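You operate a simulated robot arm through the tools that you are given. There is no shell and no other tool.

Carry out the task below with a simulated robot arm. There is one attempt and no reset: what you move stays moved.

Task
Squeeze-test the orange tub on the steel table and sort it.
Fine: hold the lever till HOLD clears; 30 kPa or more goes in the green tray, less in the red one; leave the slide out.

It is judged by the outcome, as a careful person would: the job done as asked, and still so three seconds after it is handed in. It fails if anything else is knocked over, pushed out of place, dropped, spilled or broken.

Robot
A 6-joint arm with a two-finger parallel gripper, fixed in place. Base frame: the origin is at the foot of the arm, x ahead of it, y to its left, z up; the work surface is at about z = 760. Lengths are in mm, angles in degrees, forces in N, time in s.
With the tool pointing down near the work surface it reaches from about 280 to 640 mm from the base axis. Its first joint turns from -115.0 to 115.0 degrees. Payload 3.43 kg.
Tool frame: the origin (TCP) lies between the finger pads and is the grasp point; the fingertips stand 34 mm ahead of it; z points along the fingers, y is the line along which they close. The gripper opens to 128 mm. The fingers are 24 mm wide and 12 mm thick; the gripper's body (48 by 130 mm) begins 96 mm behind the TCP.
Orientation is told as [roll, pitch, yaw] about the base's x, y, z axes, in that order, counted from this pose: with the fingers straight down and closing along the base's y, the tool's x points along the base's -x, its y along +y and its z along -z.

Tools
- The arm moves only by the tool apply_moves. Its argument "commands" is a list of rows, each an object (a shift or turn left out is 0, a gripper value left out holds the last) with "jaw": the finger opening in mm, from 0 to 128; "travel": the shift along the base's x, y, z in mm, a list of three; "turn": the turn, a rotation vector about the base's x, y, z in degrees, a list of three. In form: [{"jaw": jaw, "travel": [x, y, z], "turn": [wx, wy, wz]}, ...]. A call has 1 to 20 rows; each row is the pose to reach, as a shift and turn from the pose commanded when the call began. A row lasts 0.2 s, in which the tool goes at most 50 mm and 8.6 degrees; a call with a longer step from one row to the next is refused whole, and so is a gripper value outside its range. A pose out of reach is approached as far as the arm can. The call stops where the force on the tool passes 60 N (or 10 N more than at its start, if that is more) or the arm is blocked; 0.2 s more then pass. The fingers move at their own pace (about 153 mm/s each) and stop on an object; they squeeze with about 40 N. The grip force told is the motor's: it shows also when the fingers shut on nothing. Time passes only in rows, and 0.2 s behind the last, so rows that repeat a pose let the fingers close. It gives the time, the measured TCP pose, the force on the tool (base axes), the opening and the grip force at its end, in the units of the frame above (readings bear some noise), with the torque about the TCP (base axes, N m) and any sound that the robot's microphone picked up, and new pictures: "views" is both (left out), scene, wrist or none.
- Cameras (640 x 400 px; columns grow to the right, rows downward): "scene" is fixed at [395.9, 650.5, 1499]; the picture's right is [-0.99, -0.17, 0.00], its down [-0.13, 0.76, -0.64] and it looks along [0.11, -0.63, -0.77] (base axes); focal length 233 px, centre (320, 200). "wrist" rides on the gripper at [76, -11, -160] in the tool frame; the picture's right is [0.15, 0.99, 0.00], its down [-0.88, 0.13, -0.46] and it looks along [-0.45, 0.07, 0.89] (tool axes); focal length 234 px, centre (320, 200). There is no depth. A picture from a camera that has moved, and an enlarged one, comes with that camera's place and axes in the base frame and with its lens.
- lift_body(by): slides the trunk up (or, below 0, down) by that many mm; the arm rides with it, the base frame stays. It gives what a move gives, with no picture.
- zoom(camera, box): a new picture of the part [left, top, right, bottom] of that camera's present view, enlarged. The clock stands still meanwhile.
- sign_off(): hands the job in; it is judged then, once.

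Places have to be worked out from the pictures, the camera data and where the tool is seen. Open the gripper and draw the arm clear of the work before you hand the job in, unless the task says otherwise.

The tools are called after ">>>" as name(argument=value, ...) on one line, values as JSON. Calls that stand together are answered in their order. apply_moves: Moves the arm, as the interface text tells. Its arguments: {"type":"object","properties":{"commands":{"type":"array","items":{"type":"object","properties":{"jaw":{"type":"number"},"travel":{"type":"array","items":{"type":"number"}},"turn":{"type":"array","items":{"type":"number"}}}}},"views":{"type":"string","enum":["both","scene","wrist","none"]}},"required":["commands"]} The other tools are called the same way: lift_body (by) slides the trunk up or down; zoom (camera, box) takes an enlarged picture of a part of a camera's view; sign_off () hands the job in.

At the start:

```text
time_s: 0.0
position: [335.1, 240.4, 1201.4]
tcp_rot: [0.1, 0.0, -0.1]
ft_force: [-0.6, 0.8, -0.2]
wrist_torque: [0.02, -0.01, 0.01]
grip_width: 127.7
grip_force: 0.0
trunk travel left (down, up): [-850.0, 140.0]
```

scene: 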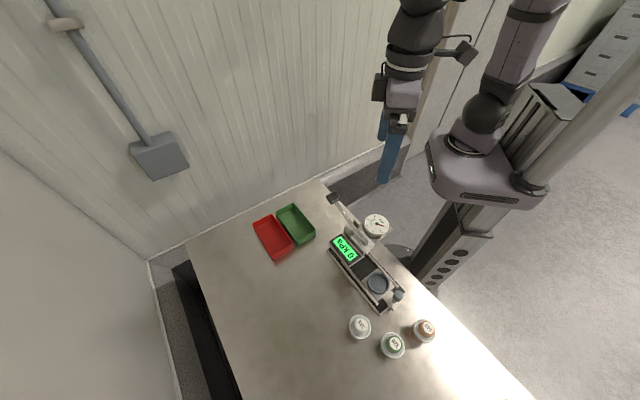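
wrist: 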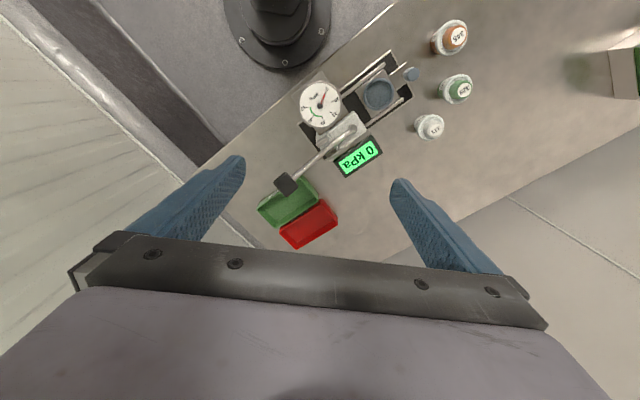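

The pictures show a press tester with a dial, an LCD, a slide with a round seat, a lever, three tubs and two trays. I'll zoom in on both views to look at the details before moving.

>>> zoom(camera="scene", box=[240, 170, 480, 370])

>>> zoom(camera="wrist", box=[250, 0, 510, 260])

>>> zoom(camera="scene", box=[310, 180, 420, 320])

```text
2.00 times, centred on (360, 270) of scene
camera zoom: at [395.9, 650.5, 1499.0], right [-0.99, -0.17, 0.0], down [-0.13, 0.76, -0.64], along [0.11, -0.63, -0.77], focal length 465 px, centre (240, 60)
```

zoom: 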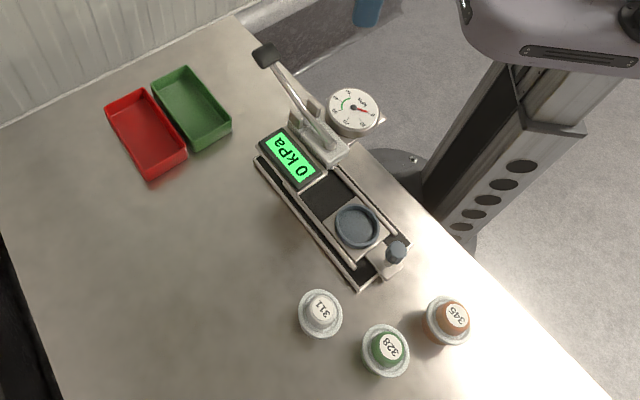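

```text
1.54 times, centred on (380, 130) of wrist
camera zoom: at [258.7, 229.8, 1361.6], right [-0.15, 0.99, 0.0], down [0.88, 0.13, 0.46], along [0.45, 0.07, -0.89], focal length 360 px, centre (228, 308)
```

zoom: 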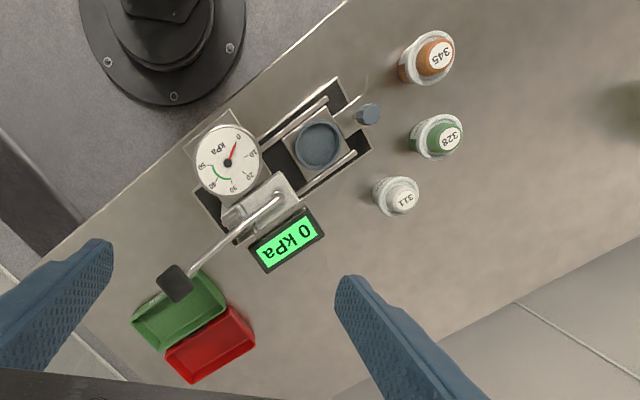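

```text
2.86 times, centred on (365, 250) of scene
camera zoom: at [395.9, 650.5, 1499.0], right [-0.99, -0.17, 0.0], down [-0.13, 0.76, -0.64], along [0.11, -0.63, -0.77], focal length 665 px, centre (191, 57)
```

zoom: 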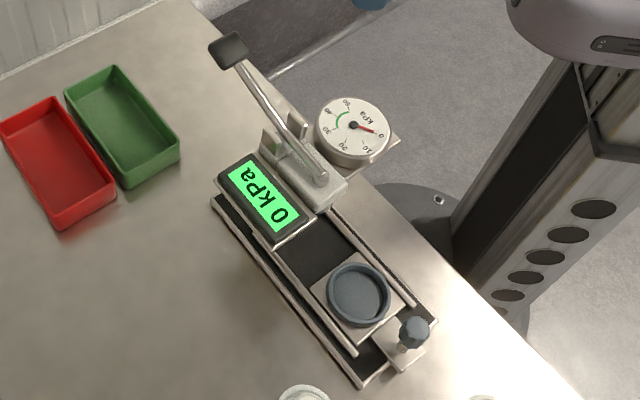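

The orange tub (label 345) appears to be near (148, 479), the seat near (265, 365), the knob near (218, 410), and the lever handle near (437, 193, 960). I'll zoom closer on the tubs, the press and the trays.

>>> zoom(camera="scene", box=[340, 300, 450, 370])

>>> zoom(camera="wrist", box=[270, 40, 430, 200])

>>> zoom(camera="wrist", box=[380, 0, 500, 150])

>>> zoom(camera="scene", box=[245, 180, 405, 280])

```text
5.71 times, centred on (395, 335) of scene
camera zoom: at [395.9, 650.5, 1499.0], right [-0.99, -0.17, 0.0], down [-0.13, 0.76, -0.64], along [0.11, -0.63, -0.77], focal length 1329 px, centre (-109, -571)
```

zoom: 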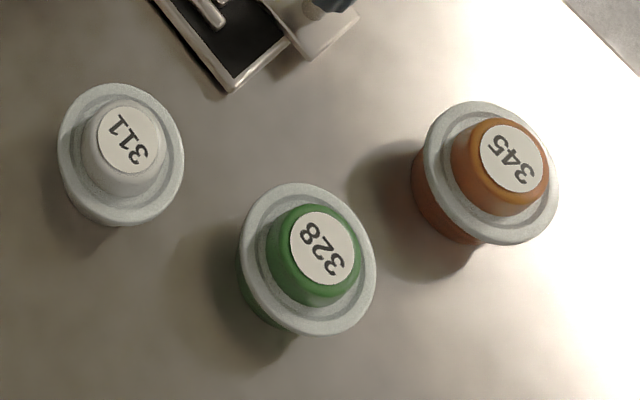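

```text
2.50 times, centred on (350, 120) of wrist
camera zoom: at [258.7, 229.8, 1361.6], right [-0.15, 0.99, 0.0], down [0.88, 0.13, 0.46], along [0.45, 0.07, -0.89], focal length 585 px, centre (245, 400)
```

zoom: 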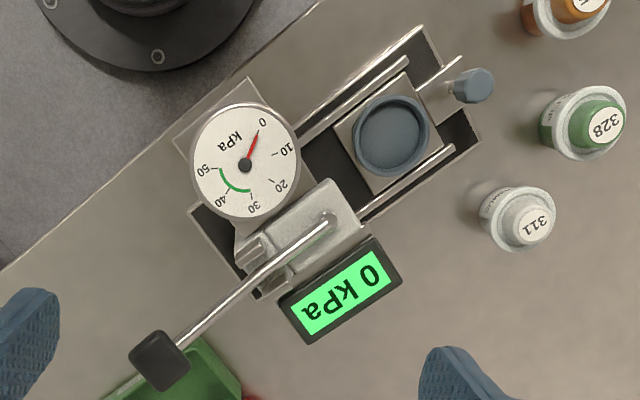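

```text
2.67 times, centred on (440, 75) of wrist
camera zoom: at [258.7, 229.8, 1361.6], right [-0.15, 0.99, 0.0], down [0.88, 0.13, 0.46], along [0.45, 0.07, -0.89], focal length 624 px, centre (0, 533)
```

zoom: 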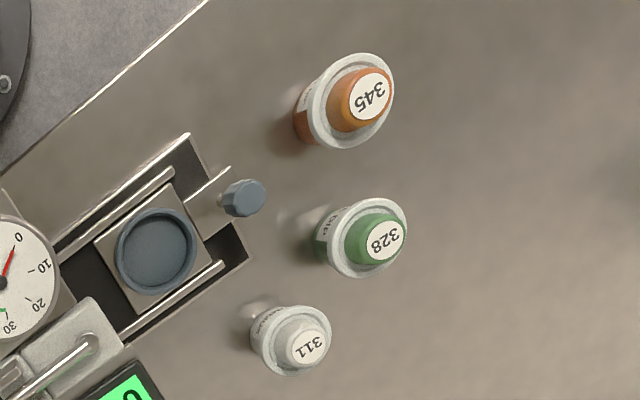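

```text
4.00 times, centred on (325, 230) of scene
camera zoom: at [395.9, 650.5, 1499.0], right [-0.99, -0.17, 0.0], down [-0.13, 0.76, -0.64], along [0.11, -0.63, -0.77], focal length 930 px, centre (300, 80)
```

zoom: 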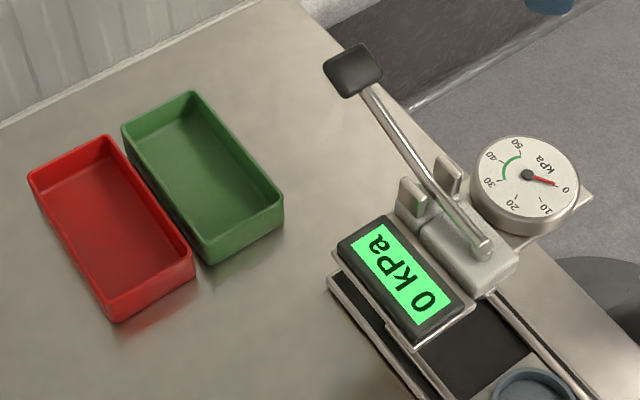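

The tub has an orange body, a pale flange (z≈803, about 63 mm across) and a labelled dome up to z≈832. I'll move over the tub and seat area at height to get close wrist views and refine those positions.

>>> apply_moves(commands=[{"travel": [-25, 22, -25]}, {"travel": [-50, 44, -50]}, {"travel": [-75, 66, -75]}, {"travel": [-100, 88, -100]}, {"travel": [-125, 110, -125]}, {"travel": [-150, 132, -150]}, {"travel": [-175, 154, -175]}, {"travel": [-200, 176, -200]}, {"travel": [-200, 176, -200]}], views="both")

```text
time_s: 2.0
position: [130.7, 413.1, 1004.0]
tcp_rot: [0.1, -0.1, -0.1]
ft_force: [0.0, -0.9, -0.5]
wrist_torque: [-0.01, -0.01, 0.0]
grip_width: 127.9
grip_force: 0.0
trunk travel left (down, up): [-850.0, 140.0]
camera wrist: at [55.2, 402.9, 1164.6], right [-0.15, 0.99, 0.0], down [0.88, 0.13, 0.46], along [0.45, 0.07, -0.89], focal length 234 px, centre (320, 200)
```

scene: 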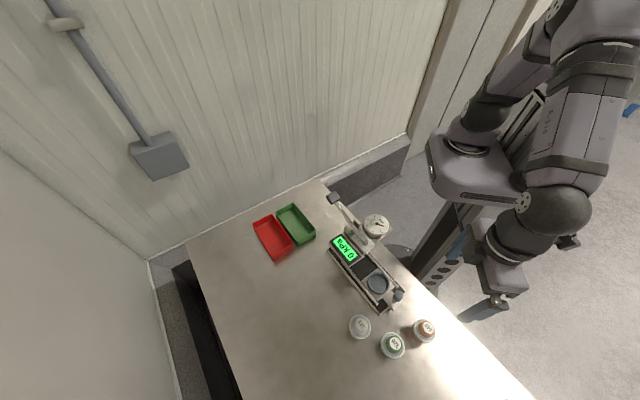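
wrist: 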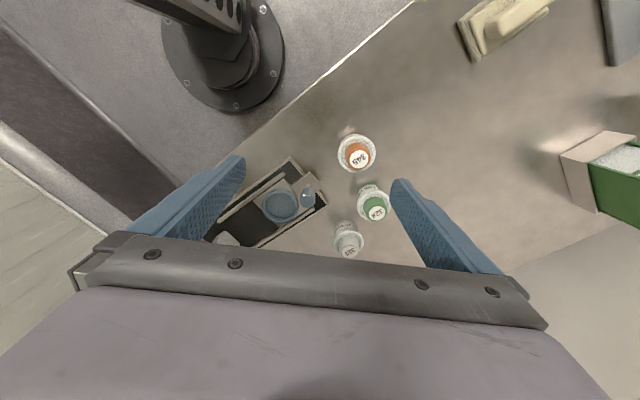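

The wrist camera now sees the tubs and the seat, plus a brush and a box further out, which I'll keep away from. I'll zoom in to measure.

>>> zoom(camera="wrist", box=[320, 110, 420, 270])

>>> zoom(camera="wrist", box=[200, 130, 360, 260])

>>> zoom(camera="wrist", box=[440, 0, 640, 220])

```text
2.50 times, centred on (370, 190) of wrist
camera zoom: at [55.2, 402.9, 1164.6], right [-0.15, 0.99, 0.0], down [0.88, 0.13, 0.46], along [0.45, 0.07, -0.89], focal length 585 px, centre (195, 225)
```

zoom: 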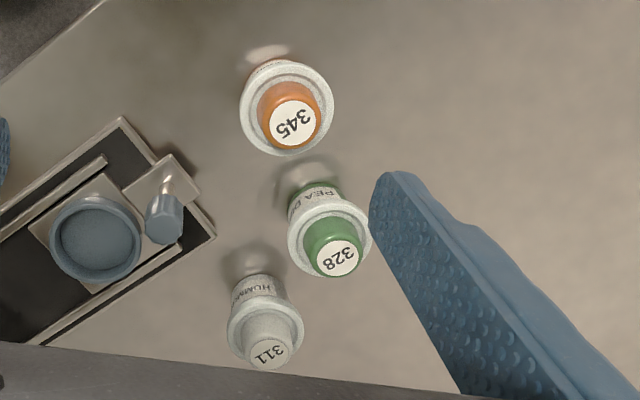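

```text
3.08 times, centred on (280, 195) of wrist
camera zoom: at [55.2, 402.9, 1164.6], right [-0.15, 0.99, 0.0], down [0.88, 0.13, 0.46], along [0.45, 0.07, -0.89], focal length 720 px, centre (443, 215)
```

zoom: 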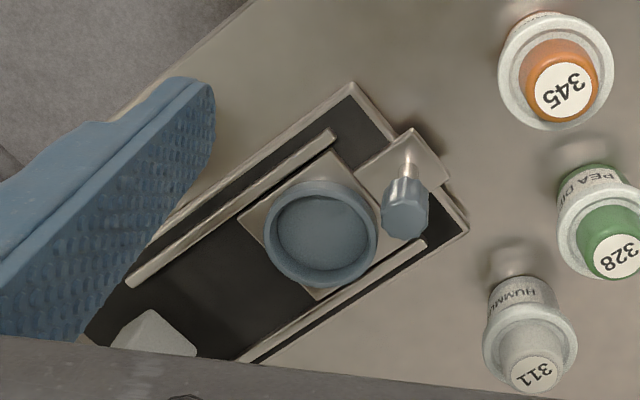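

```text
1.82 times, centred on (540, 110) of wrist
camera zoom: at [55.2, 402.9, 1164.6], right [-0.15, 0.99, 0.0], down [0.88, 0.13, 0.46], along [0.45, 0.07, -0.89], focal length 426 px, centre (-80, 364)
```

zoom: 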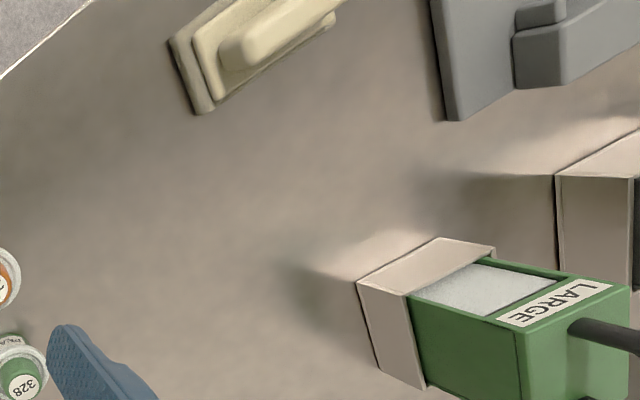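

The flange centre works out at about (147, 476, 803) with a diameter of about 59 mm, and the cup is at about (265, 363). The slide axis runs along about (0.69, -0.72), so I'll turn the tool to yaw -46° to close across it, and move above the tub at z≈920.

>>> apply_moves(commands=[{"travel": [3, 10, -14], "turn": [0, 0, -7.7]}, {"travel": [6, 20, -28], "turn": [0, 0, -15.4]}, {"travel": [8, 30, -42], "turn": [0, 0, -23.1]}, {"travel": [11, 40, -56], "turn": [0, 0, -30.8]}, {"travel": [13, 50, -70], "turn": [0, 0, -38.5]}, {"travel": [16, 62, -82], "turn": [0, 0, -46]}, {"travel": [16, 62, -82], "turn": [0, 0, -46]}, {"travel": [16, 62, -82], "turn": [0, 0, -46]}], views="both")

```text
time_s: 3.8
position: [149.2, 477.2, 920.8]
tcp_rot: [-0.1, 0.1, -46.1]
ft_force: [-1.1, -0.3, -0.2]
wrist_torque: [-0.02, 0.0, 0.0]
grip_width: 128.2
grip_force: 0.1
trunk travel left (down, up): [-850.0, 140.0]
camera wrist: at [89.7, 525.9, 1081.2], right [0.61, 0.79, 0.0], down [0.71, -0.54, 0.46], along [0.36, -0.28, -0.89], focal length 234 px, centre (320, 200)
```

scene: 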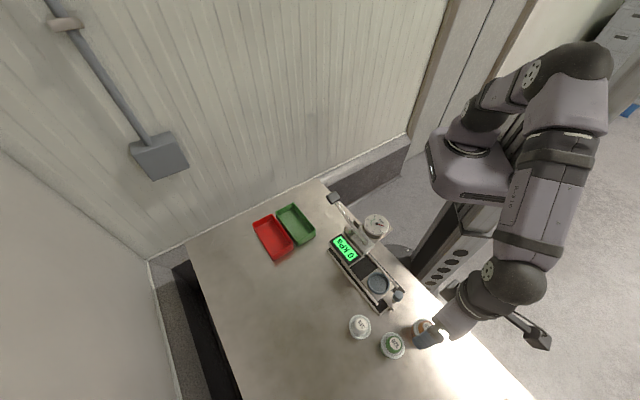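
wrist: 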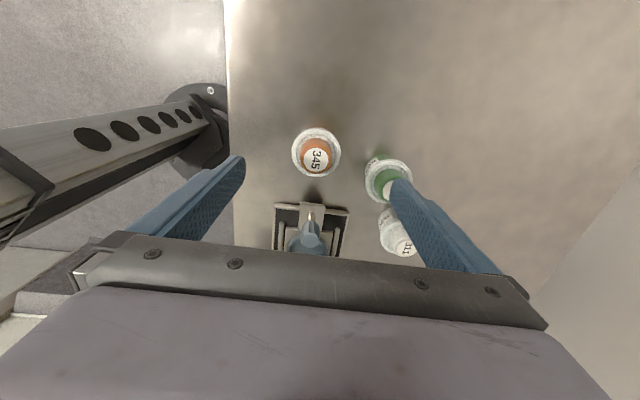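

The tool is centred above the tub at z 920. I'll zoom in to check the alignment.

>>> zoom(camera="wrist", box=[250, 110, 410, 250])

```text
2.86 times, centred on (330, 180) of wrist
camera zoom: at [89.7, 525.9, 1081.2], right [0.61, 0.79, 0.0], down [0.71, -0.54, 0.46], along [0.36, -0.28, -0.89], focal length 669 px, centre (291, 257)
```

zoom: 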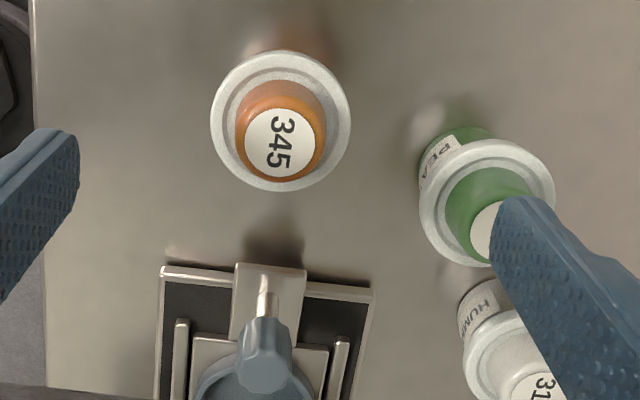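

The tub centre is about (149, 475), and the green tub sits 96 mm away almost exactly along the closing axis. I'll narrow the jaw to 78 mm first so the outer finger clears it, then descend to straddle the flange.

>>> apply_moves(commands=[{"jaw": 78, "travel": [0, -2, 0]}, {"jaw": 78, "travel": [0, -2, 0]}, {"jaw": 78, "travel": [0, -2, -25]}, {"jaw": 78, "travel": [0, -2, -50]}, {"jaw": 78, "travel": [0, -2, -65]}, {"jaw": 78, "travel": [0, -2, -65]}], views="both")

```text
time_s: 5.2
position: [149.2, 477.2, 855.0]
tcp_rot: [0.0, 0.0, -46.1]
ft_force: [-1.2, -0.1, 0.3]
wrist_torque: [-0.01, -0.02, 0.0]
grip_width: 77.8
grip_force: 0.0
trunk travel left (down, up): [-850.0, 140.0]
camera wrist: at [88.5, 524.3, 1015.9], right [0.61, 0.79, 0.0], down [0.71, -0.54, 0.46], along [0.36, -0.28, -0.89], focal length 234 px, centre (320, 200)
```

scene: 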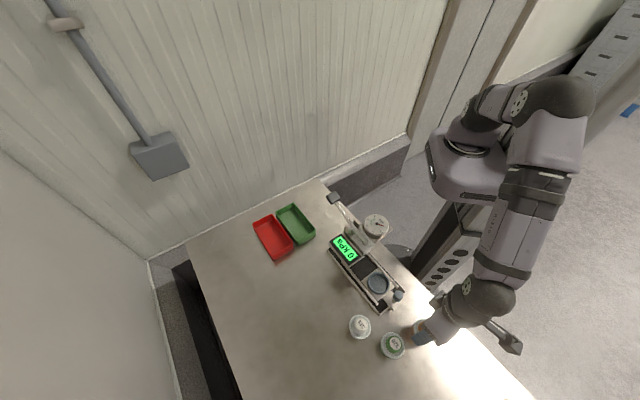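
wrist: 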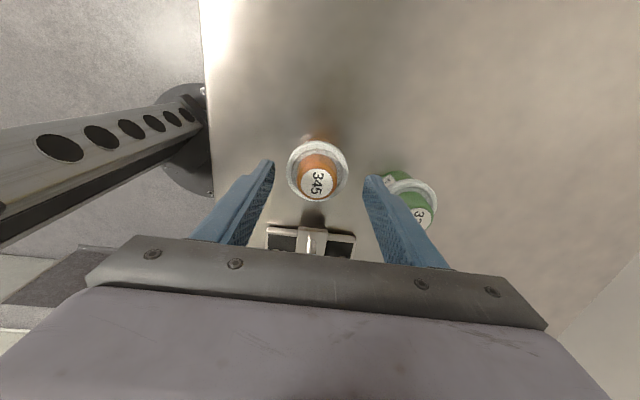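

The jaw is set to 78 and the tool is above the tub at z 855. I'll zoom to check clearance of both fingers before going down.

>>> zoom(camera="wrist", box=[220, 120, 460, 270])

>>> zoom(camera="scene", box=[370, 270, 530, 390])

```text
2.67 times, centred on (340, 195) of wrist
camera zoom: at [88.5, 524.3, 1015.9], right [0.61, 0.79, 0.0], down [0.71, -0.54, 0.46], along [0.36, -0.28, -0.89], focal length 624 px, centre (267, 213)
```

zoom: 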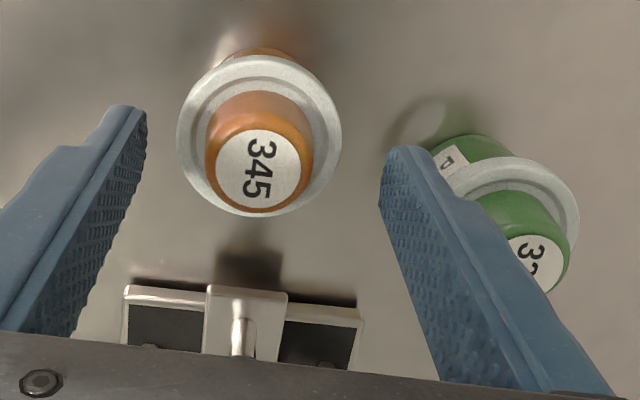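

```text
3.33 times, centred on (450, 330) of scene
camera zoom: at [395.9, 650.5, 1499.0], right [-0.99, -0.17, 0.0], down [-0.13, 0.76, -0.64], along [0.11, -0.63, -0.77], focal length 775 px, centre (-113, -233)
```

zoom: 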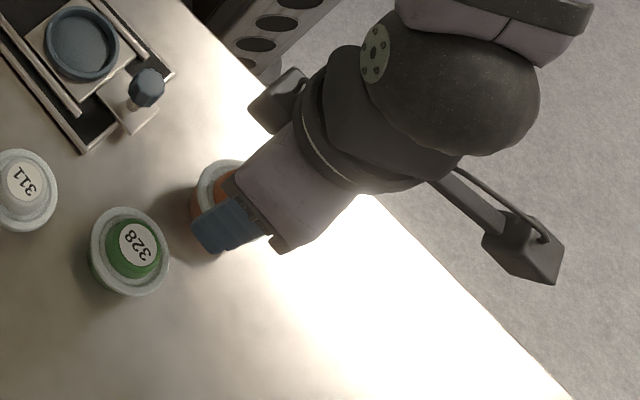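

The flange is nearly centred, needing a small shift of about -2.5 mm in y, and the right finger clears the green tub. I'll descend to z≈820 and close on the flange.

>>> apply_moves(commands=[{"travel": [0, -2.5, -10]}, {"travel": [0, -2.5, -20]}, {"travel": [0, -2.5, -30]}, {"travel": [0, -2.5, -36]}, {"travel": [0, -2.5, -36]}], views="both")

```text
time_s: 6.4
position: [149.4, 473.1, 818.0]
tcp_rot: [-0.1, 0.0, -46.0]
ft_force: [-0.2, -0.2, 0.4]
wrist_torque: [0.01, -0.02, 0.02]
grip_width: 77.9
grip_force: 0.1
trunk travel left (down, up): [-850.0, 140.0]
camera wrist: at [89.6, 520.9, 978.0], right [0.61, 0.79, 0.0], down [0.71, -0.54, 0.46], along [0.36, -0.28, -0.89], focal length 234 px, centre (320, 200)
```

scene: 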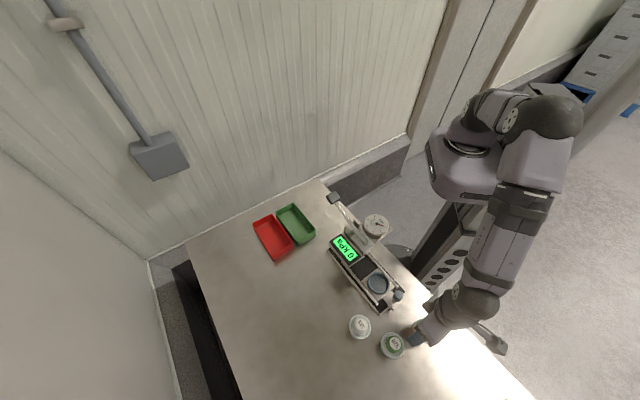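
wrist: 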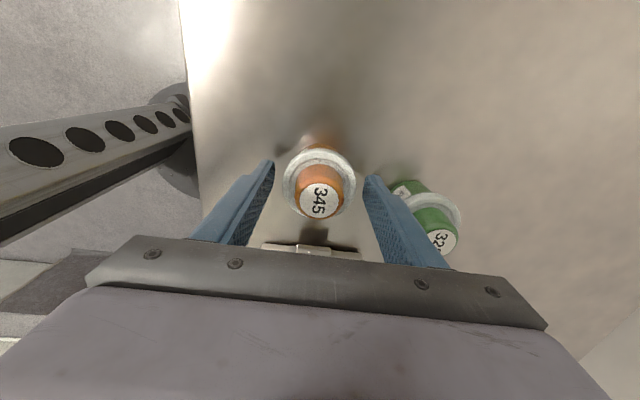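

The fingers straddle the flange at z 818. Now I'll close the jaw on it and hold.

>>> apply_moves(commands=[{"jaw": 66}, {"jaw": 60}, {"jaw": 54}, {"jaw": 50}, {"jaw": 50}], views="wrist")

>>> zoom(camera="wrist", box=[220, 120, 460, 270])

```text
time_s: 7.6
position: [150.4, 473.9, 817.6]
tcp_rot: [0.0, 0.0, -46.1]
ft_force: [0.7, -0.4, -0.6]
wrist_torque: [0.01, 0.02, -0.01]
grip_width: 58.8
grip_force: 40.5
trunk travel left (down, up): [-850.0, 140.0]
camera wrist: at [89.7, 521.0, 978.1], right [0.61, 0.79, 0.0], down [0.71, -0.54, 0.46], along [0.36, -0.28, -0.89], focal length 234 px, centre (320, 200)
```

wrist: 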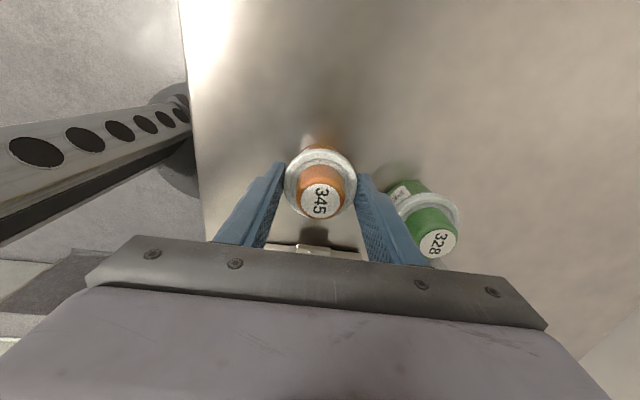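

```text
2.67 times, centred on (340, 195) of wrist
camera zoom: at [89.7, 521.0, 978.1], right [0.61, 0.79, 0.0], down [0.71, -0.54, 0.46], along [0.36, -0.28, -0.89], focal length 624 px, centre (267, 213)
```

zoom: 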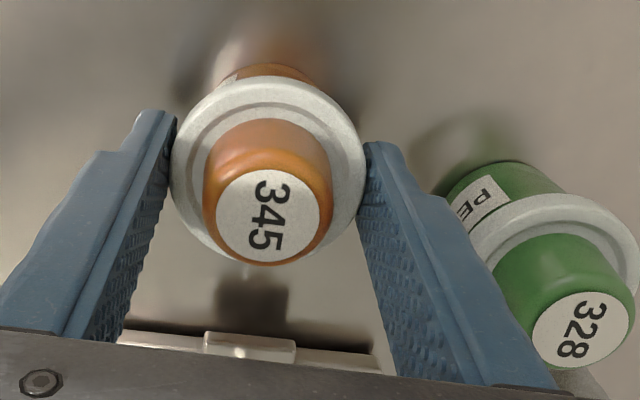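

The tub is held by its flange (58.8 mm, 40 N). I'll lift it to z≈940 and shift sideways so that the wrist camera can see the seat beside the held tub for an accurate fix.

>>> apply_moves(commands=[{"travel": [0, 0, 15]}, {"travel": [0, 0, 45]}, {"travel": [0, 0, 80]}, {"travel": [0, 0, 122]}, {"travel": [40, -3, 122]}, {"travel": [80, -6, 122]}, {"travel": [120, -10, 122]}, {"travel": [160, -14, 122]}, {"travel": [188, -16, 122]}, {"travel": [188, -16, 122]}, {"travel": [188, -16, 122]}], views="both")

>>> zoom(camera="wrist", box=[130, 70, 330, 230])

```text
time_s: 10.0
position: [336.9, 457.9, 942.7]
tcp_rot: [0.0, 0.1, -45.9]
ft_force: [-0.1, 0.5, -1.1]
wrist_torque: [0.0, -0.02, -0.02]
grip_width: 59.0
grip_force: 39.8
trunk travel left (down, up): [-850.0, 140.0]
camera wrist: at [277.6, 505.3, 1103.2], right [0.61, 0.79, 0.0], down [0.71, -0.54, 0.46], along [0.36, -0.28, -0.89], focal length 234 px, centre (320, 200)
```

scene: 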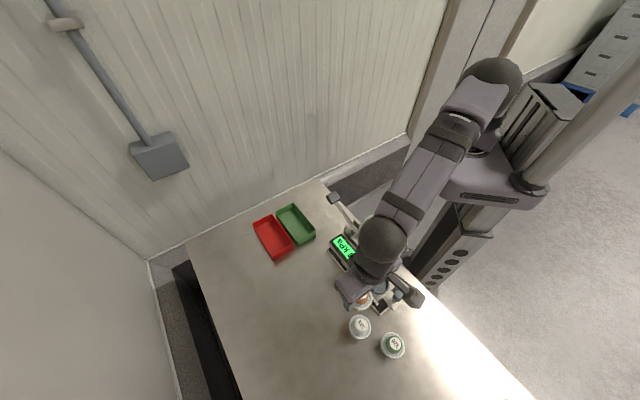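
wrist: 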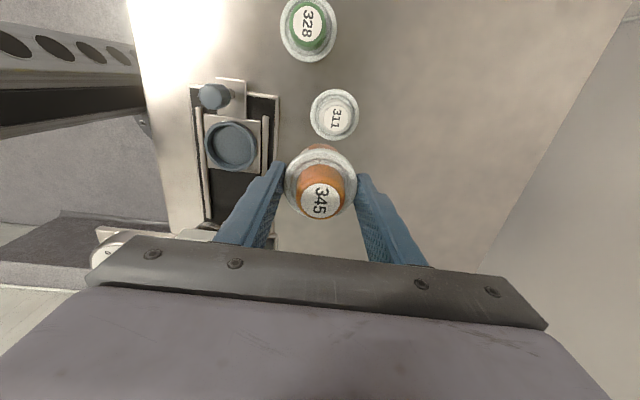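

```text
2.50 times, centred on (230, 150) of wrist
camera zoom: at [277.6, 505.3, 1103.2], right [0.61, 0.79, 0.0], down [0.71, -0.54, 0.46], along [0.36, -0.28, -0.89], focal length 585 px, centre (545, 325)
```

zoom: 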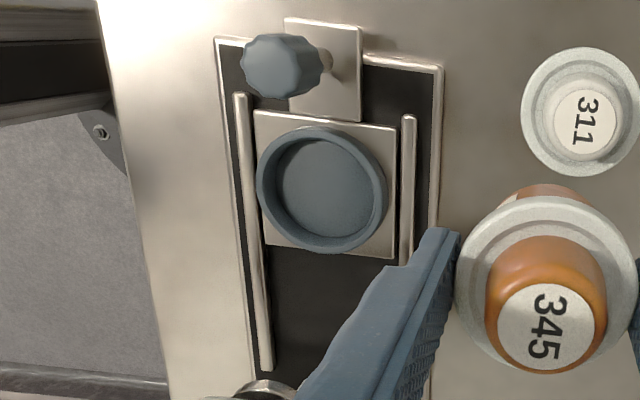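

The seat is clearly visible, and three views agree on a cup rim centre of about (267.5, 362, 790). I'll zoom on the held tub to check that it hangs level before moving over the seat.

>>> zoom(camera="wrist", box=[250, 130, 390, 240])

>>> zoom(camera="scene", box=[320, 240, 420, 330])

```text
3.64 times, centred on (320, 185) of wrist
camera zoom: at [277.6, 505.3, 1103.2], right [0.61, 0.79, 0.0], down [0.71, -0.54, 0.46], along [0.36, -0.28, -0.89], focal length 852 px, centre (320, 254)
```

zoom: 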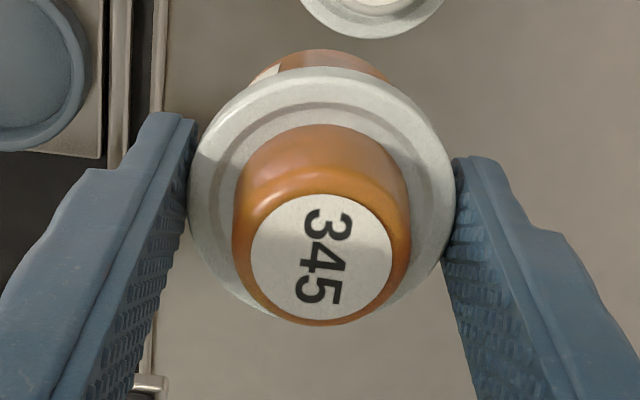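

```text
4.44 times, centred on (370, 285) of scene
camera zoom: at [395.9, 650.5, 1499.0], right [-0.99, -0.17, 0.0], down [-0.13, 0.76, -0.64], along [0.11, -0.63, -0.77], focal length 1034 px, centre (98, -178)
```

zoom: 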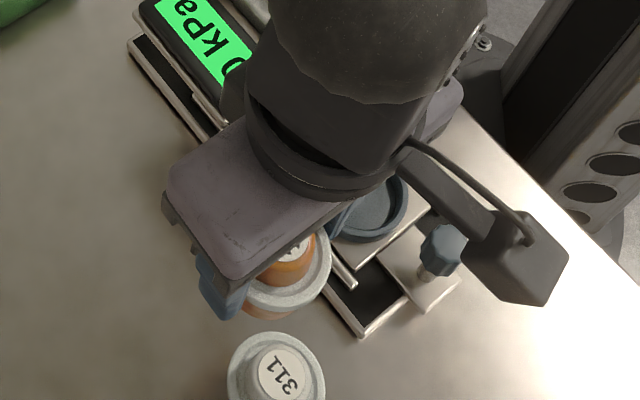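

The tub hangs nearly level, with the flange about 12 mm below the TCP. I'll zoom more closely on the seat and the tub base to check fit clearances.

>>> zoom(camera="wrist", box=[190, 70, 290, 190])

>>> zoom(camera="scene", box=[345, 315, 415, 365])

```text
3.33 times, centred on (240, 130) of wrist
camera zoom: at [277.6, 505.3, 1103.2], right [0.61, 0.79, 0.0], down [0.71, -0.54, 0.46], along [0.36, -0.28, -0.89], focal length 781 px, centre (587, 433)
```

zoom: 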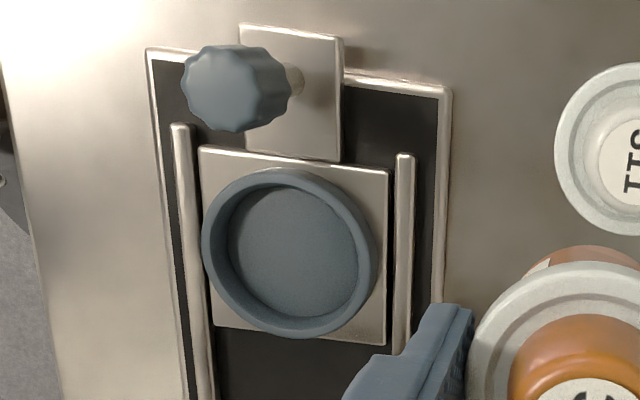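

```text
8.00 times, centred on (380, 340) of scene
camera zoom: at [395.9, 650.5, 1499.0], right [-0.99, -0.17, 0.0], down [-0.13, 0.76, -0.64], along [0.11, -0.63, -0.77], focal length 1861 px, centre (-160, -920)
```

zoom: 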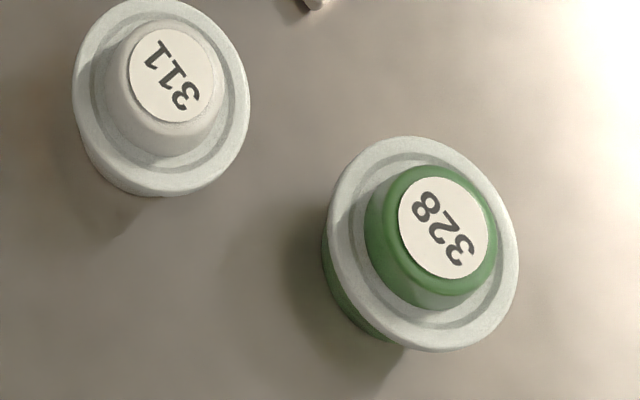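

The seat is tapered, about 60 mm at its mouth and 53 mm at its floor, so the ~50 mm base will fit. I'll move to above the cup at TCP ≈ (268, 361) and come down to z≈875 to check alignment.

>>> apply_moves(commands=[{"travel": [-23, -32, 0]}, {"travel": [-46, -64, 0]}, {"travel": [-69, -97, 0]}, {"travel": [-69, -97, -25]}, {"travel": [-69, -97, -50]}, {"travel": [-69, -97, -67]}, {"travel": [-69, -97, -67]}, {"travel": [-69, -97, -67]}], views="both")

>>> zoom(camera="wrist", box=[220, 80, 420, 240])

>>> zoom(camera="scene", box=[330, 240, 430, 320])

```text
time_s: 11.8
position: [268.6, 358.9, 872.7]
tcp_rot: [0.0, 0.0, -45.9]
ft_force: [0.0, 0.6, -0.9]
wrist_torque: [0.01, 0.0, -0.02]
grip_width: 58.9
grip_force: 39.7
trunk travel left (down, up): [-850.0, 140.0]
camera wrist: at [208.5, 406.3, 1033.8], right [0.61, 0.79, 0.0], down [0.71, -0.54, 0.46], along [0.36, -0.28, -0.89], focal length 234 px, centre (320, 200)
```

scene: 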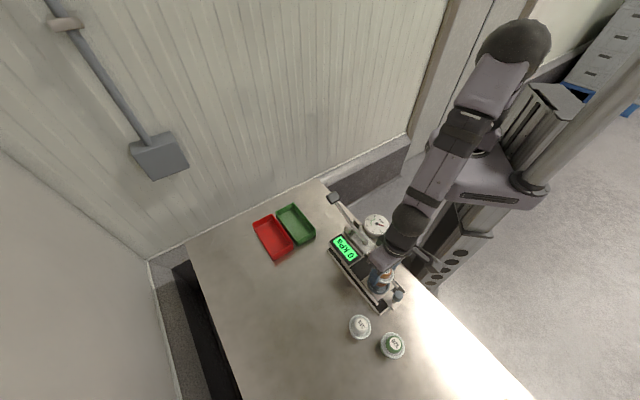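
wrist: 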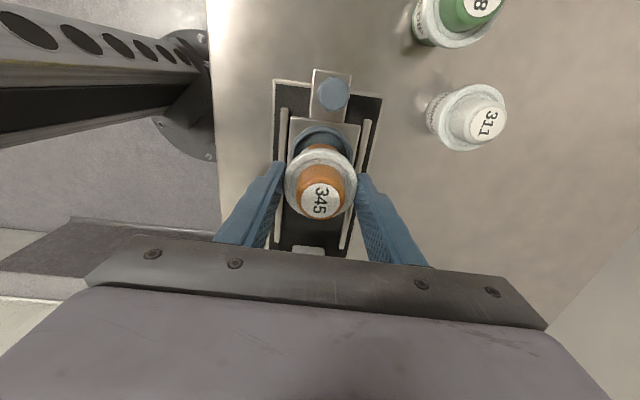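

```text
2.50 times, centred on (320, 160) of wrist
camera zoom: at [208.5, 406.3, 1033.8], right [0.61, 0.79, 0.0], down [0.71, -0.54, 0.46], along [0.36, -0.28, -0.89], focal length 585 px, centre (320, 300)
```

zoom: 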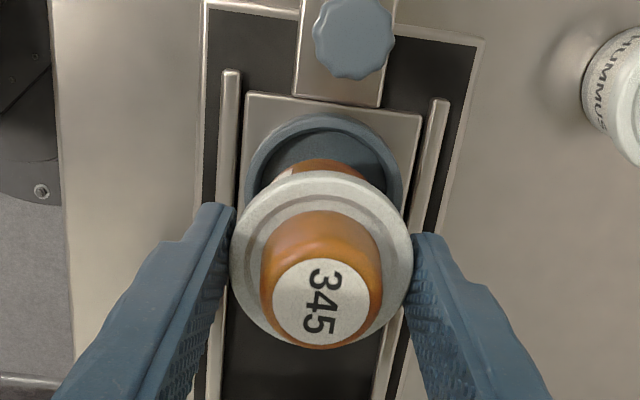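

```text
5.00 times, centred on (380, 280) of scene
camera zoom: at [395.9, 650.5, 1499.0], right [-0.99, -0.17, 0.0], down [-0.13, 0.76, -0.64], along [0.11, -0.63, -0.77], focal length 1163 px, centre (20, -200)
```

zoom: 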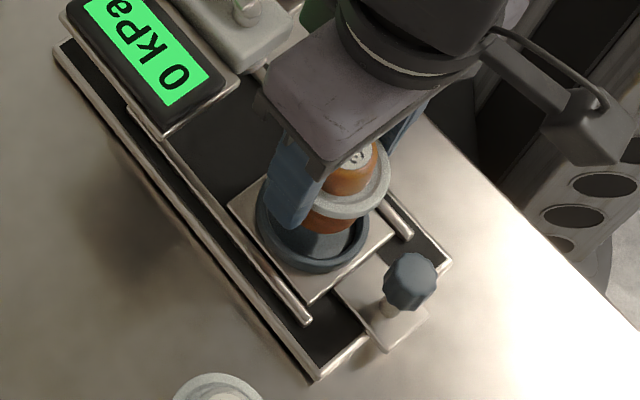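

The tub is almost over the seat; I judge the cup centre is about 1.5 mm further along +p and 2.5 mm toward the knob. I'll correct by (-0.6, +3) and descend until the base is just at the rim.

>>> apply_moves(commands=[{"travel": [-0.6, 3, 0]}, {"travel": [-0.6, 3, -8]}, {"travel": [-0.6, 3, -16]}, {"travel": [-0.6, 3, -22]}, {"travel": [-0.6, 3, -22]}], views="both")

>>> zoom(camera="wrist", box=[220, 80, 420, 240])

>>> zoom(camera="scene", box=[330, 240, 430, 320])

```text
time_s: 13.0
position: [269.8, 363.4, 852.2]
tcp_rot: [0.0, 0.0, -46.0]
ft_force: [-0.3, 0.1, -0.9]
wrist_torque: [-0.01, 0.0, -0.04]
grip_width: 58.7
grip_force: 39.3
trunk travel left (down, up): [-850.0, 140.0]
camera wrist: at [209.1, 410.7, 1012.5], right [0.61, 0.79, 0.0], down [0.71, -0.54, 0.46], along [0.36, -0.28, -0.89], focal length 234 px, centre (320, 200)
```

scene: 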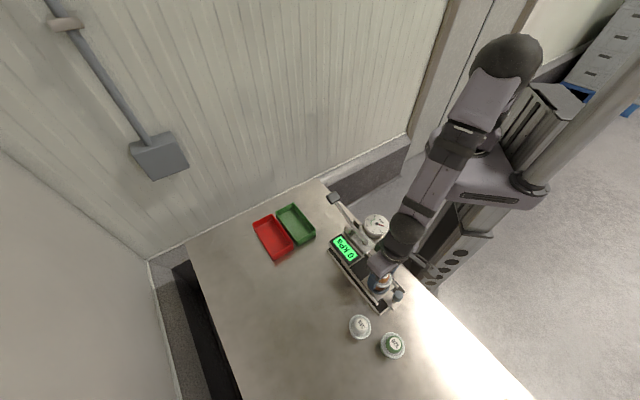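
wrist: 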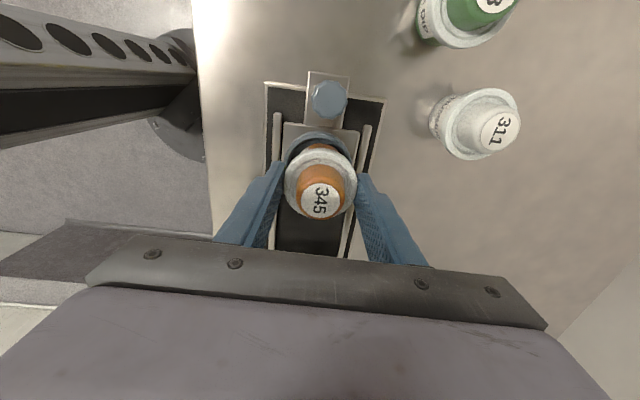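

```text
2.50 times, centred on (320, 160) of wrist
camera zoom: at [209.1, 410.7, 1012.5], right [0.61, 0.79, 0.0], down [0.71, -0.54, 0.46], along [0.36, -0.28, -0.89], focal length 585 px, centre (320, 300)
```

zoom: 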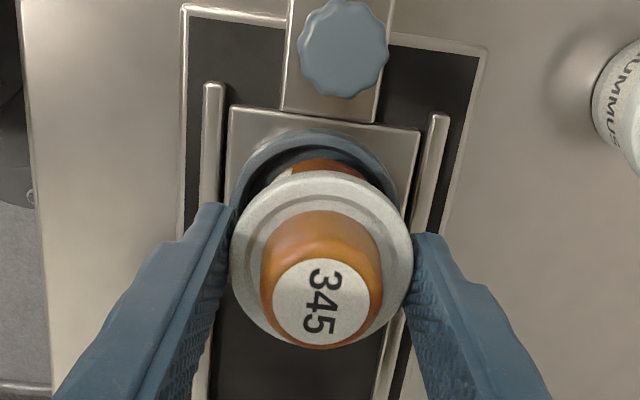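

```text
5.00 times, centred on (380, 280) of scene
camera zoom: at [395.9, 650.5, 1499.0], right [-0.99, -0.17, 0.0], down [-0.13, 0.76, -0.64], along [0.11, -0.63, -0.77], focal length 1163 px, centre (20, -200)
```

zoom: 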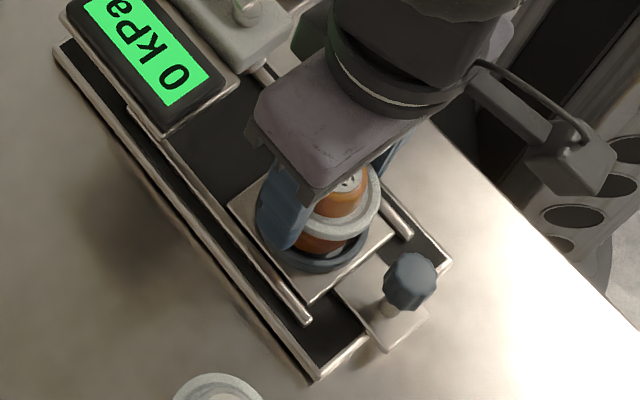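

The scene and wrist views show the base entering the mouth, but the cup is about 2.5 mm to the -p side of the tub. I'll correct by (-1.6, -2.1) and lower a little, watching the force.

>>> apply_moves(commands=[{"travel": [-1.6, -2.1, 0]}, {"travel": [-1.6, -2.1, 0]}, {"travel": [-1.6, -2.1, -3]}, {"travel": [-1.6, -2.1, -5]}, {"travel": [-1.6, -2.1, -5]}], views="both")

>>> zoom(camera="wrist", box=[220, 80, 420, 240])

>>> zoom(camera="scene", box=[350, 260, 410, 310])

```text
time_s: 14.2
position: [266.1, 361.2, 845.8]
tcp_rot: [-0.1, 0.0, -45.9]
ft_force: [-0.3, -0.3, 0.0]
wrist_torque: [0.02, 0.02, 0.0]
grip_width: 58.9
grip_force: 40.5
trunk travel left (down, up): [-850.0, 140.0]
camera wrist: at [205.9, 409.3, 1007.0], right [0.61, 0.79, 0.0], down [0.71, -0.54, 0.46], along [0.36, -0.28, -0.89], focal length 234 px, centre (320, 200)
```

scene: 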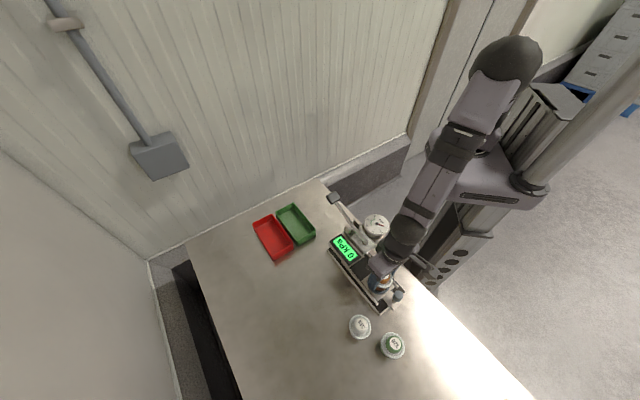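
wrist: 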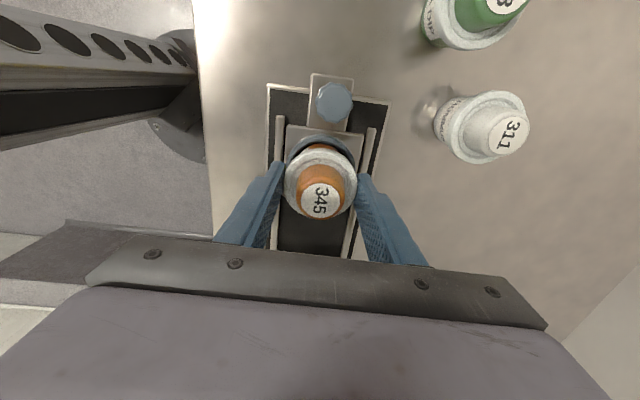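

```text
2.50 times, centred on (320, 160) of wrist
camera zoom: at [205.9, 409.3, 1007.0], right [0.61, 0.79, 0.0], down [0.71, -0.54, 0.46], along [0.36, -0.28, -0.89], focal length 585 px, centre (320, 300)
```

zoom: 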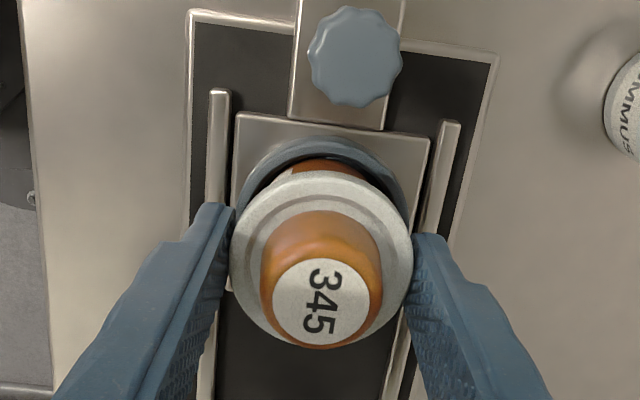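

```text
8.00 times, centred on (380, 285) of scene
camera zoom: at [395.9, 650.5, 1499.0], right [-0.99, -0.17, 0.0], down [-0.13, 0.76, -0.64], along [0.11, -0.63, -0.77], focal length 1861 px, centre (-160, -480)
```

zoom: 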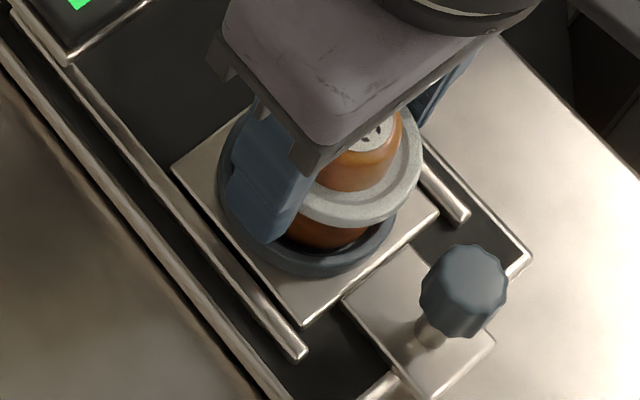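

The tub is now centred in the cup mouth in both views, with no contact force. I'll continue lowering in small steps, expecting the floor near TCP z≈841.

>>> apply_moves(commands=[{"travel": [0, 0, -1]}, {"travel": [0, 0, -2]}, {"travel": [0, 0, -3]}, {"travel": [0, 0, -4]}, {"travel": [0, 0, -4]}], views="none")

```text
time_s: 15.4
position: [266.9, 359.9, 842.8]
tcp_rot: [0.1, 0.0, -46.0]
ft_force: [-1.8, 0.1, 8.4]
wrist_torque: [0.0, 0.05, 0.0]
grip_width: 58.9
grip_force: 39.9
trunk travel left (down, up): [-850.0, 140.0]
```

There is 8.4 N of upward contact at z≈843, close to the expected seat height. I'll check the pictures to see if the tub is seated on the floor or caught on the rim.

>>> zoom(camera="wrist", box=[240, 90, 400, 230])

>>> zoom(camera="scene", box=[350, 260, 410, 310])

```text
2.86 times, centred on (320, 160) of wrist
camera zoom: at [206.3, 409.0, 1002.6], right [0.61, 0.79, 0.0], down [0.71, -0.54, 0.46], along [0.36, -0.28, -0.89], focal length 669 px, centre (320, 314)
```

zoom: 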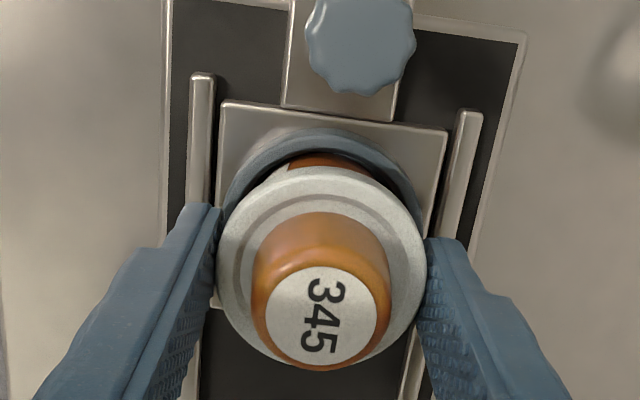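

```text
8.00 times, centred on (380, 285) of scene
camera zoom: at [395.9, 650.5, 1499.0], right [-0.99, -0.17, 0.0], down [-0.13, 0.76, -0.64], along [0.11, -0.63, -0.77], focal length 1861 px, centre (-160, -480)
```

zoom: 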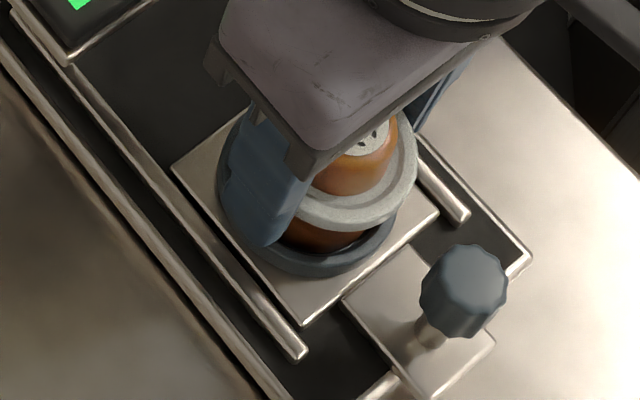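

The base is about 5 mm below the rim level and the gap is visible all along the knob side, so it looks seated or nearly so. I'll press 1 mm more to confirm that the stiffness is the floor's.

>>> apply_moves(commands=[{"travel": [0, 0, -0.5]}, {"travel": [0, 0, -1]}, {"travel": [0, 0, -1]}], views="none")

```text
time_s: 16.2
position: [267.3, 360.9, 841.6]
tcp_rot: [0.2, 0.1, -46.0]
ft_force: [-0.1, -1.4, 15.7]
wrist_torque: [-0.03, 0.03, -0.02]
grip_width: 58.7
grip_force: 39.9
trunk travel left (down, up): [-850.0, 140.0]
```

The force rises smoothly to 15.7 N with no lateral force, consistent with seating on the floor. I'll ease back about 1 mm, open the jaw, and look.

>>> apply_moves(commands=[{"travel": [0, 0, 1]}, {"travel": [0, 0, 1.5]}, {"jaw": 62, "travel": [0, 0, 1.5]}, {"jaw": 66, "travel": [0, 0, 1.5]}, {"jaw": 74, "travel": [0, 0, 1.5]}, {"jaw": 80, "travel": [0, 0, 1.5]}, {"jaw": 80, "travel": [0, 0, 1.5]}], views="both")

>>> zoom(camera="wrist", box=[240, 90, 400, 230])

>>> zoom(camera="scene", box=[350, 260, 410, 310])

```text
time_s: 17.8
position: [267.6, 361.1, 842.1]
tcp_rot: [0.1, 0.0, -45.9]
ft_force: [-1.1, 0.1, 0.1]
wrist_torque: [0.0, -0.03, -0.06]
grip_width: 80.0
grip_force: 0.0
trunk travel left (down, up): [-850.0, 140.0]
camera wrist: at [206.9, 409.0, 1002.7], right [0.61, 0.79, 0.0], down [0.71, -0.54, 0.46], along [0.36, -0.28, -0.89], focal length 234 px, centre (320, 200)
```

scene: 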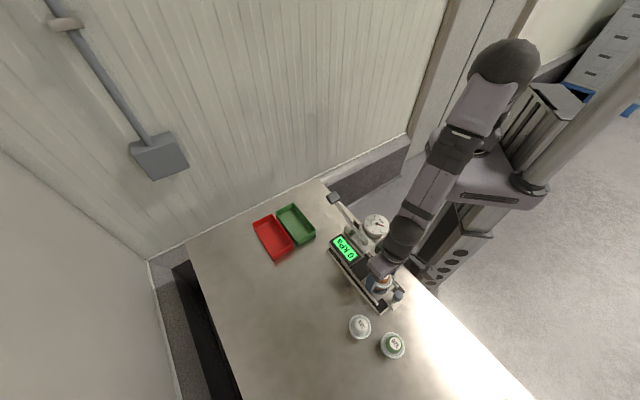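
wrist: 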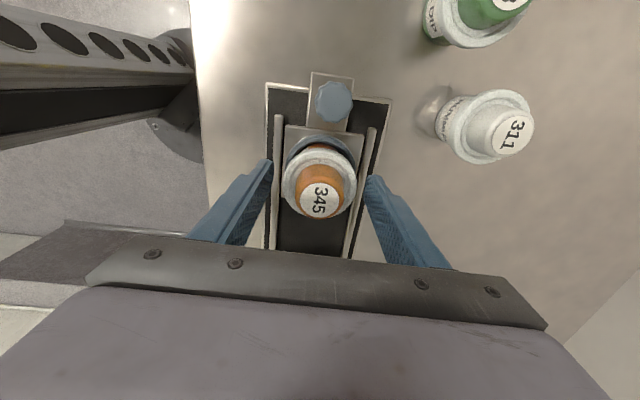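

```text
2.86 times, centred on (320, 160) of wrist
camera zoom: at [206.9, 409.0, 1002.7], right [0.61, 0.79, 0.0], down [0.71, -0.54, 0.46], along [0.36, -0.28, -0.89], focal length 669 px, centre (320, 314)
```

zoom: 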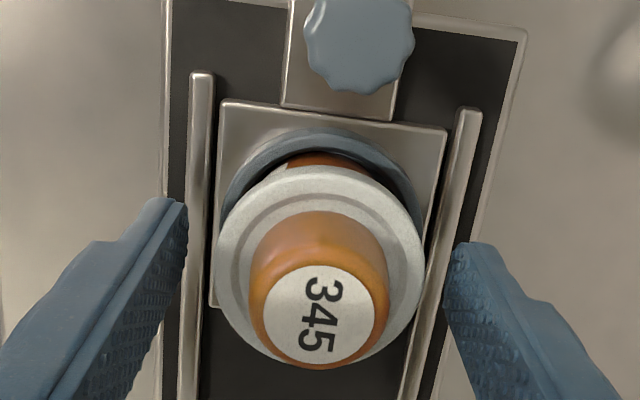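

```text
8.00 times, centred on (380, 285) of scene
camera zoom: at [395.9, 650.5, 1499.0], right [-0.99, -0.17, 0.0], down [-0.13, 0.76, -0.64], along [0.11, -0.63, -0.77], focal length 1861 px, centre (-160, -480)
```

zoom: 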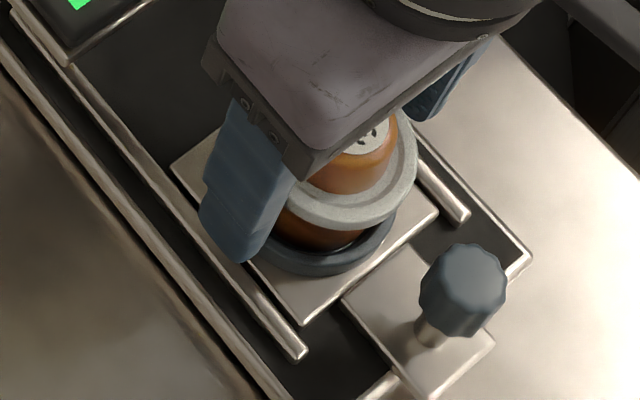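

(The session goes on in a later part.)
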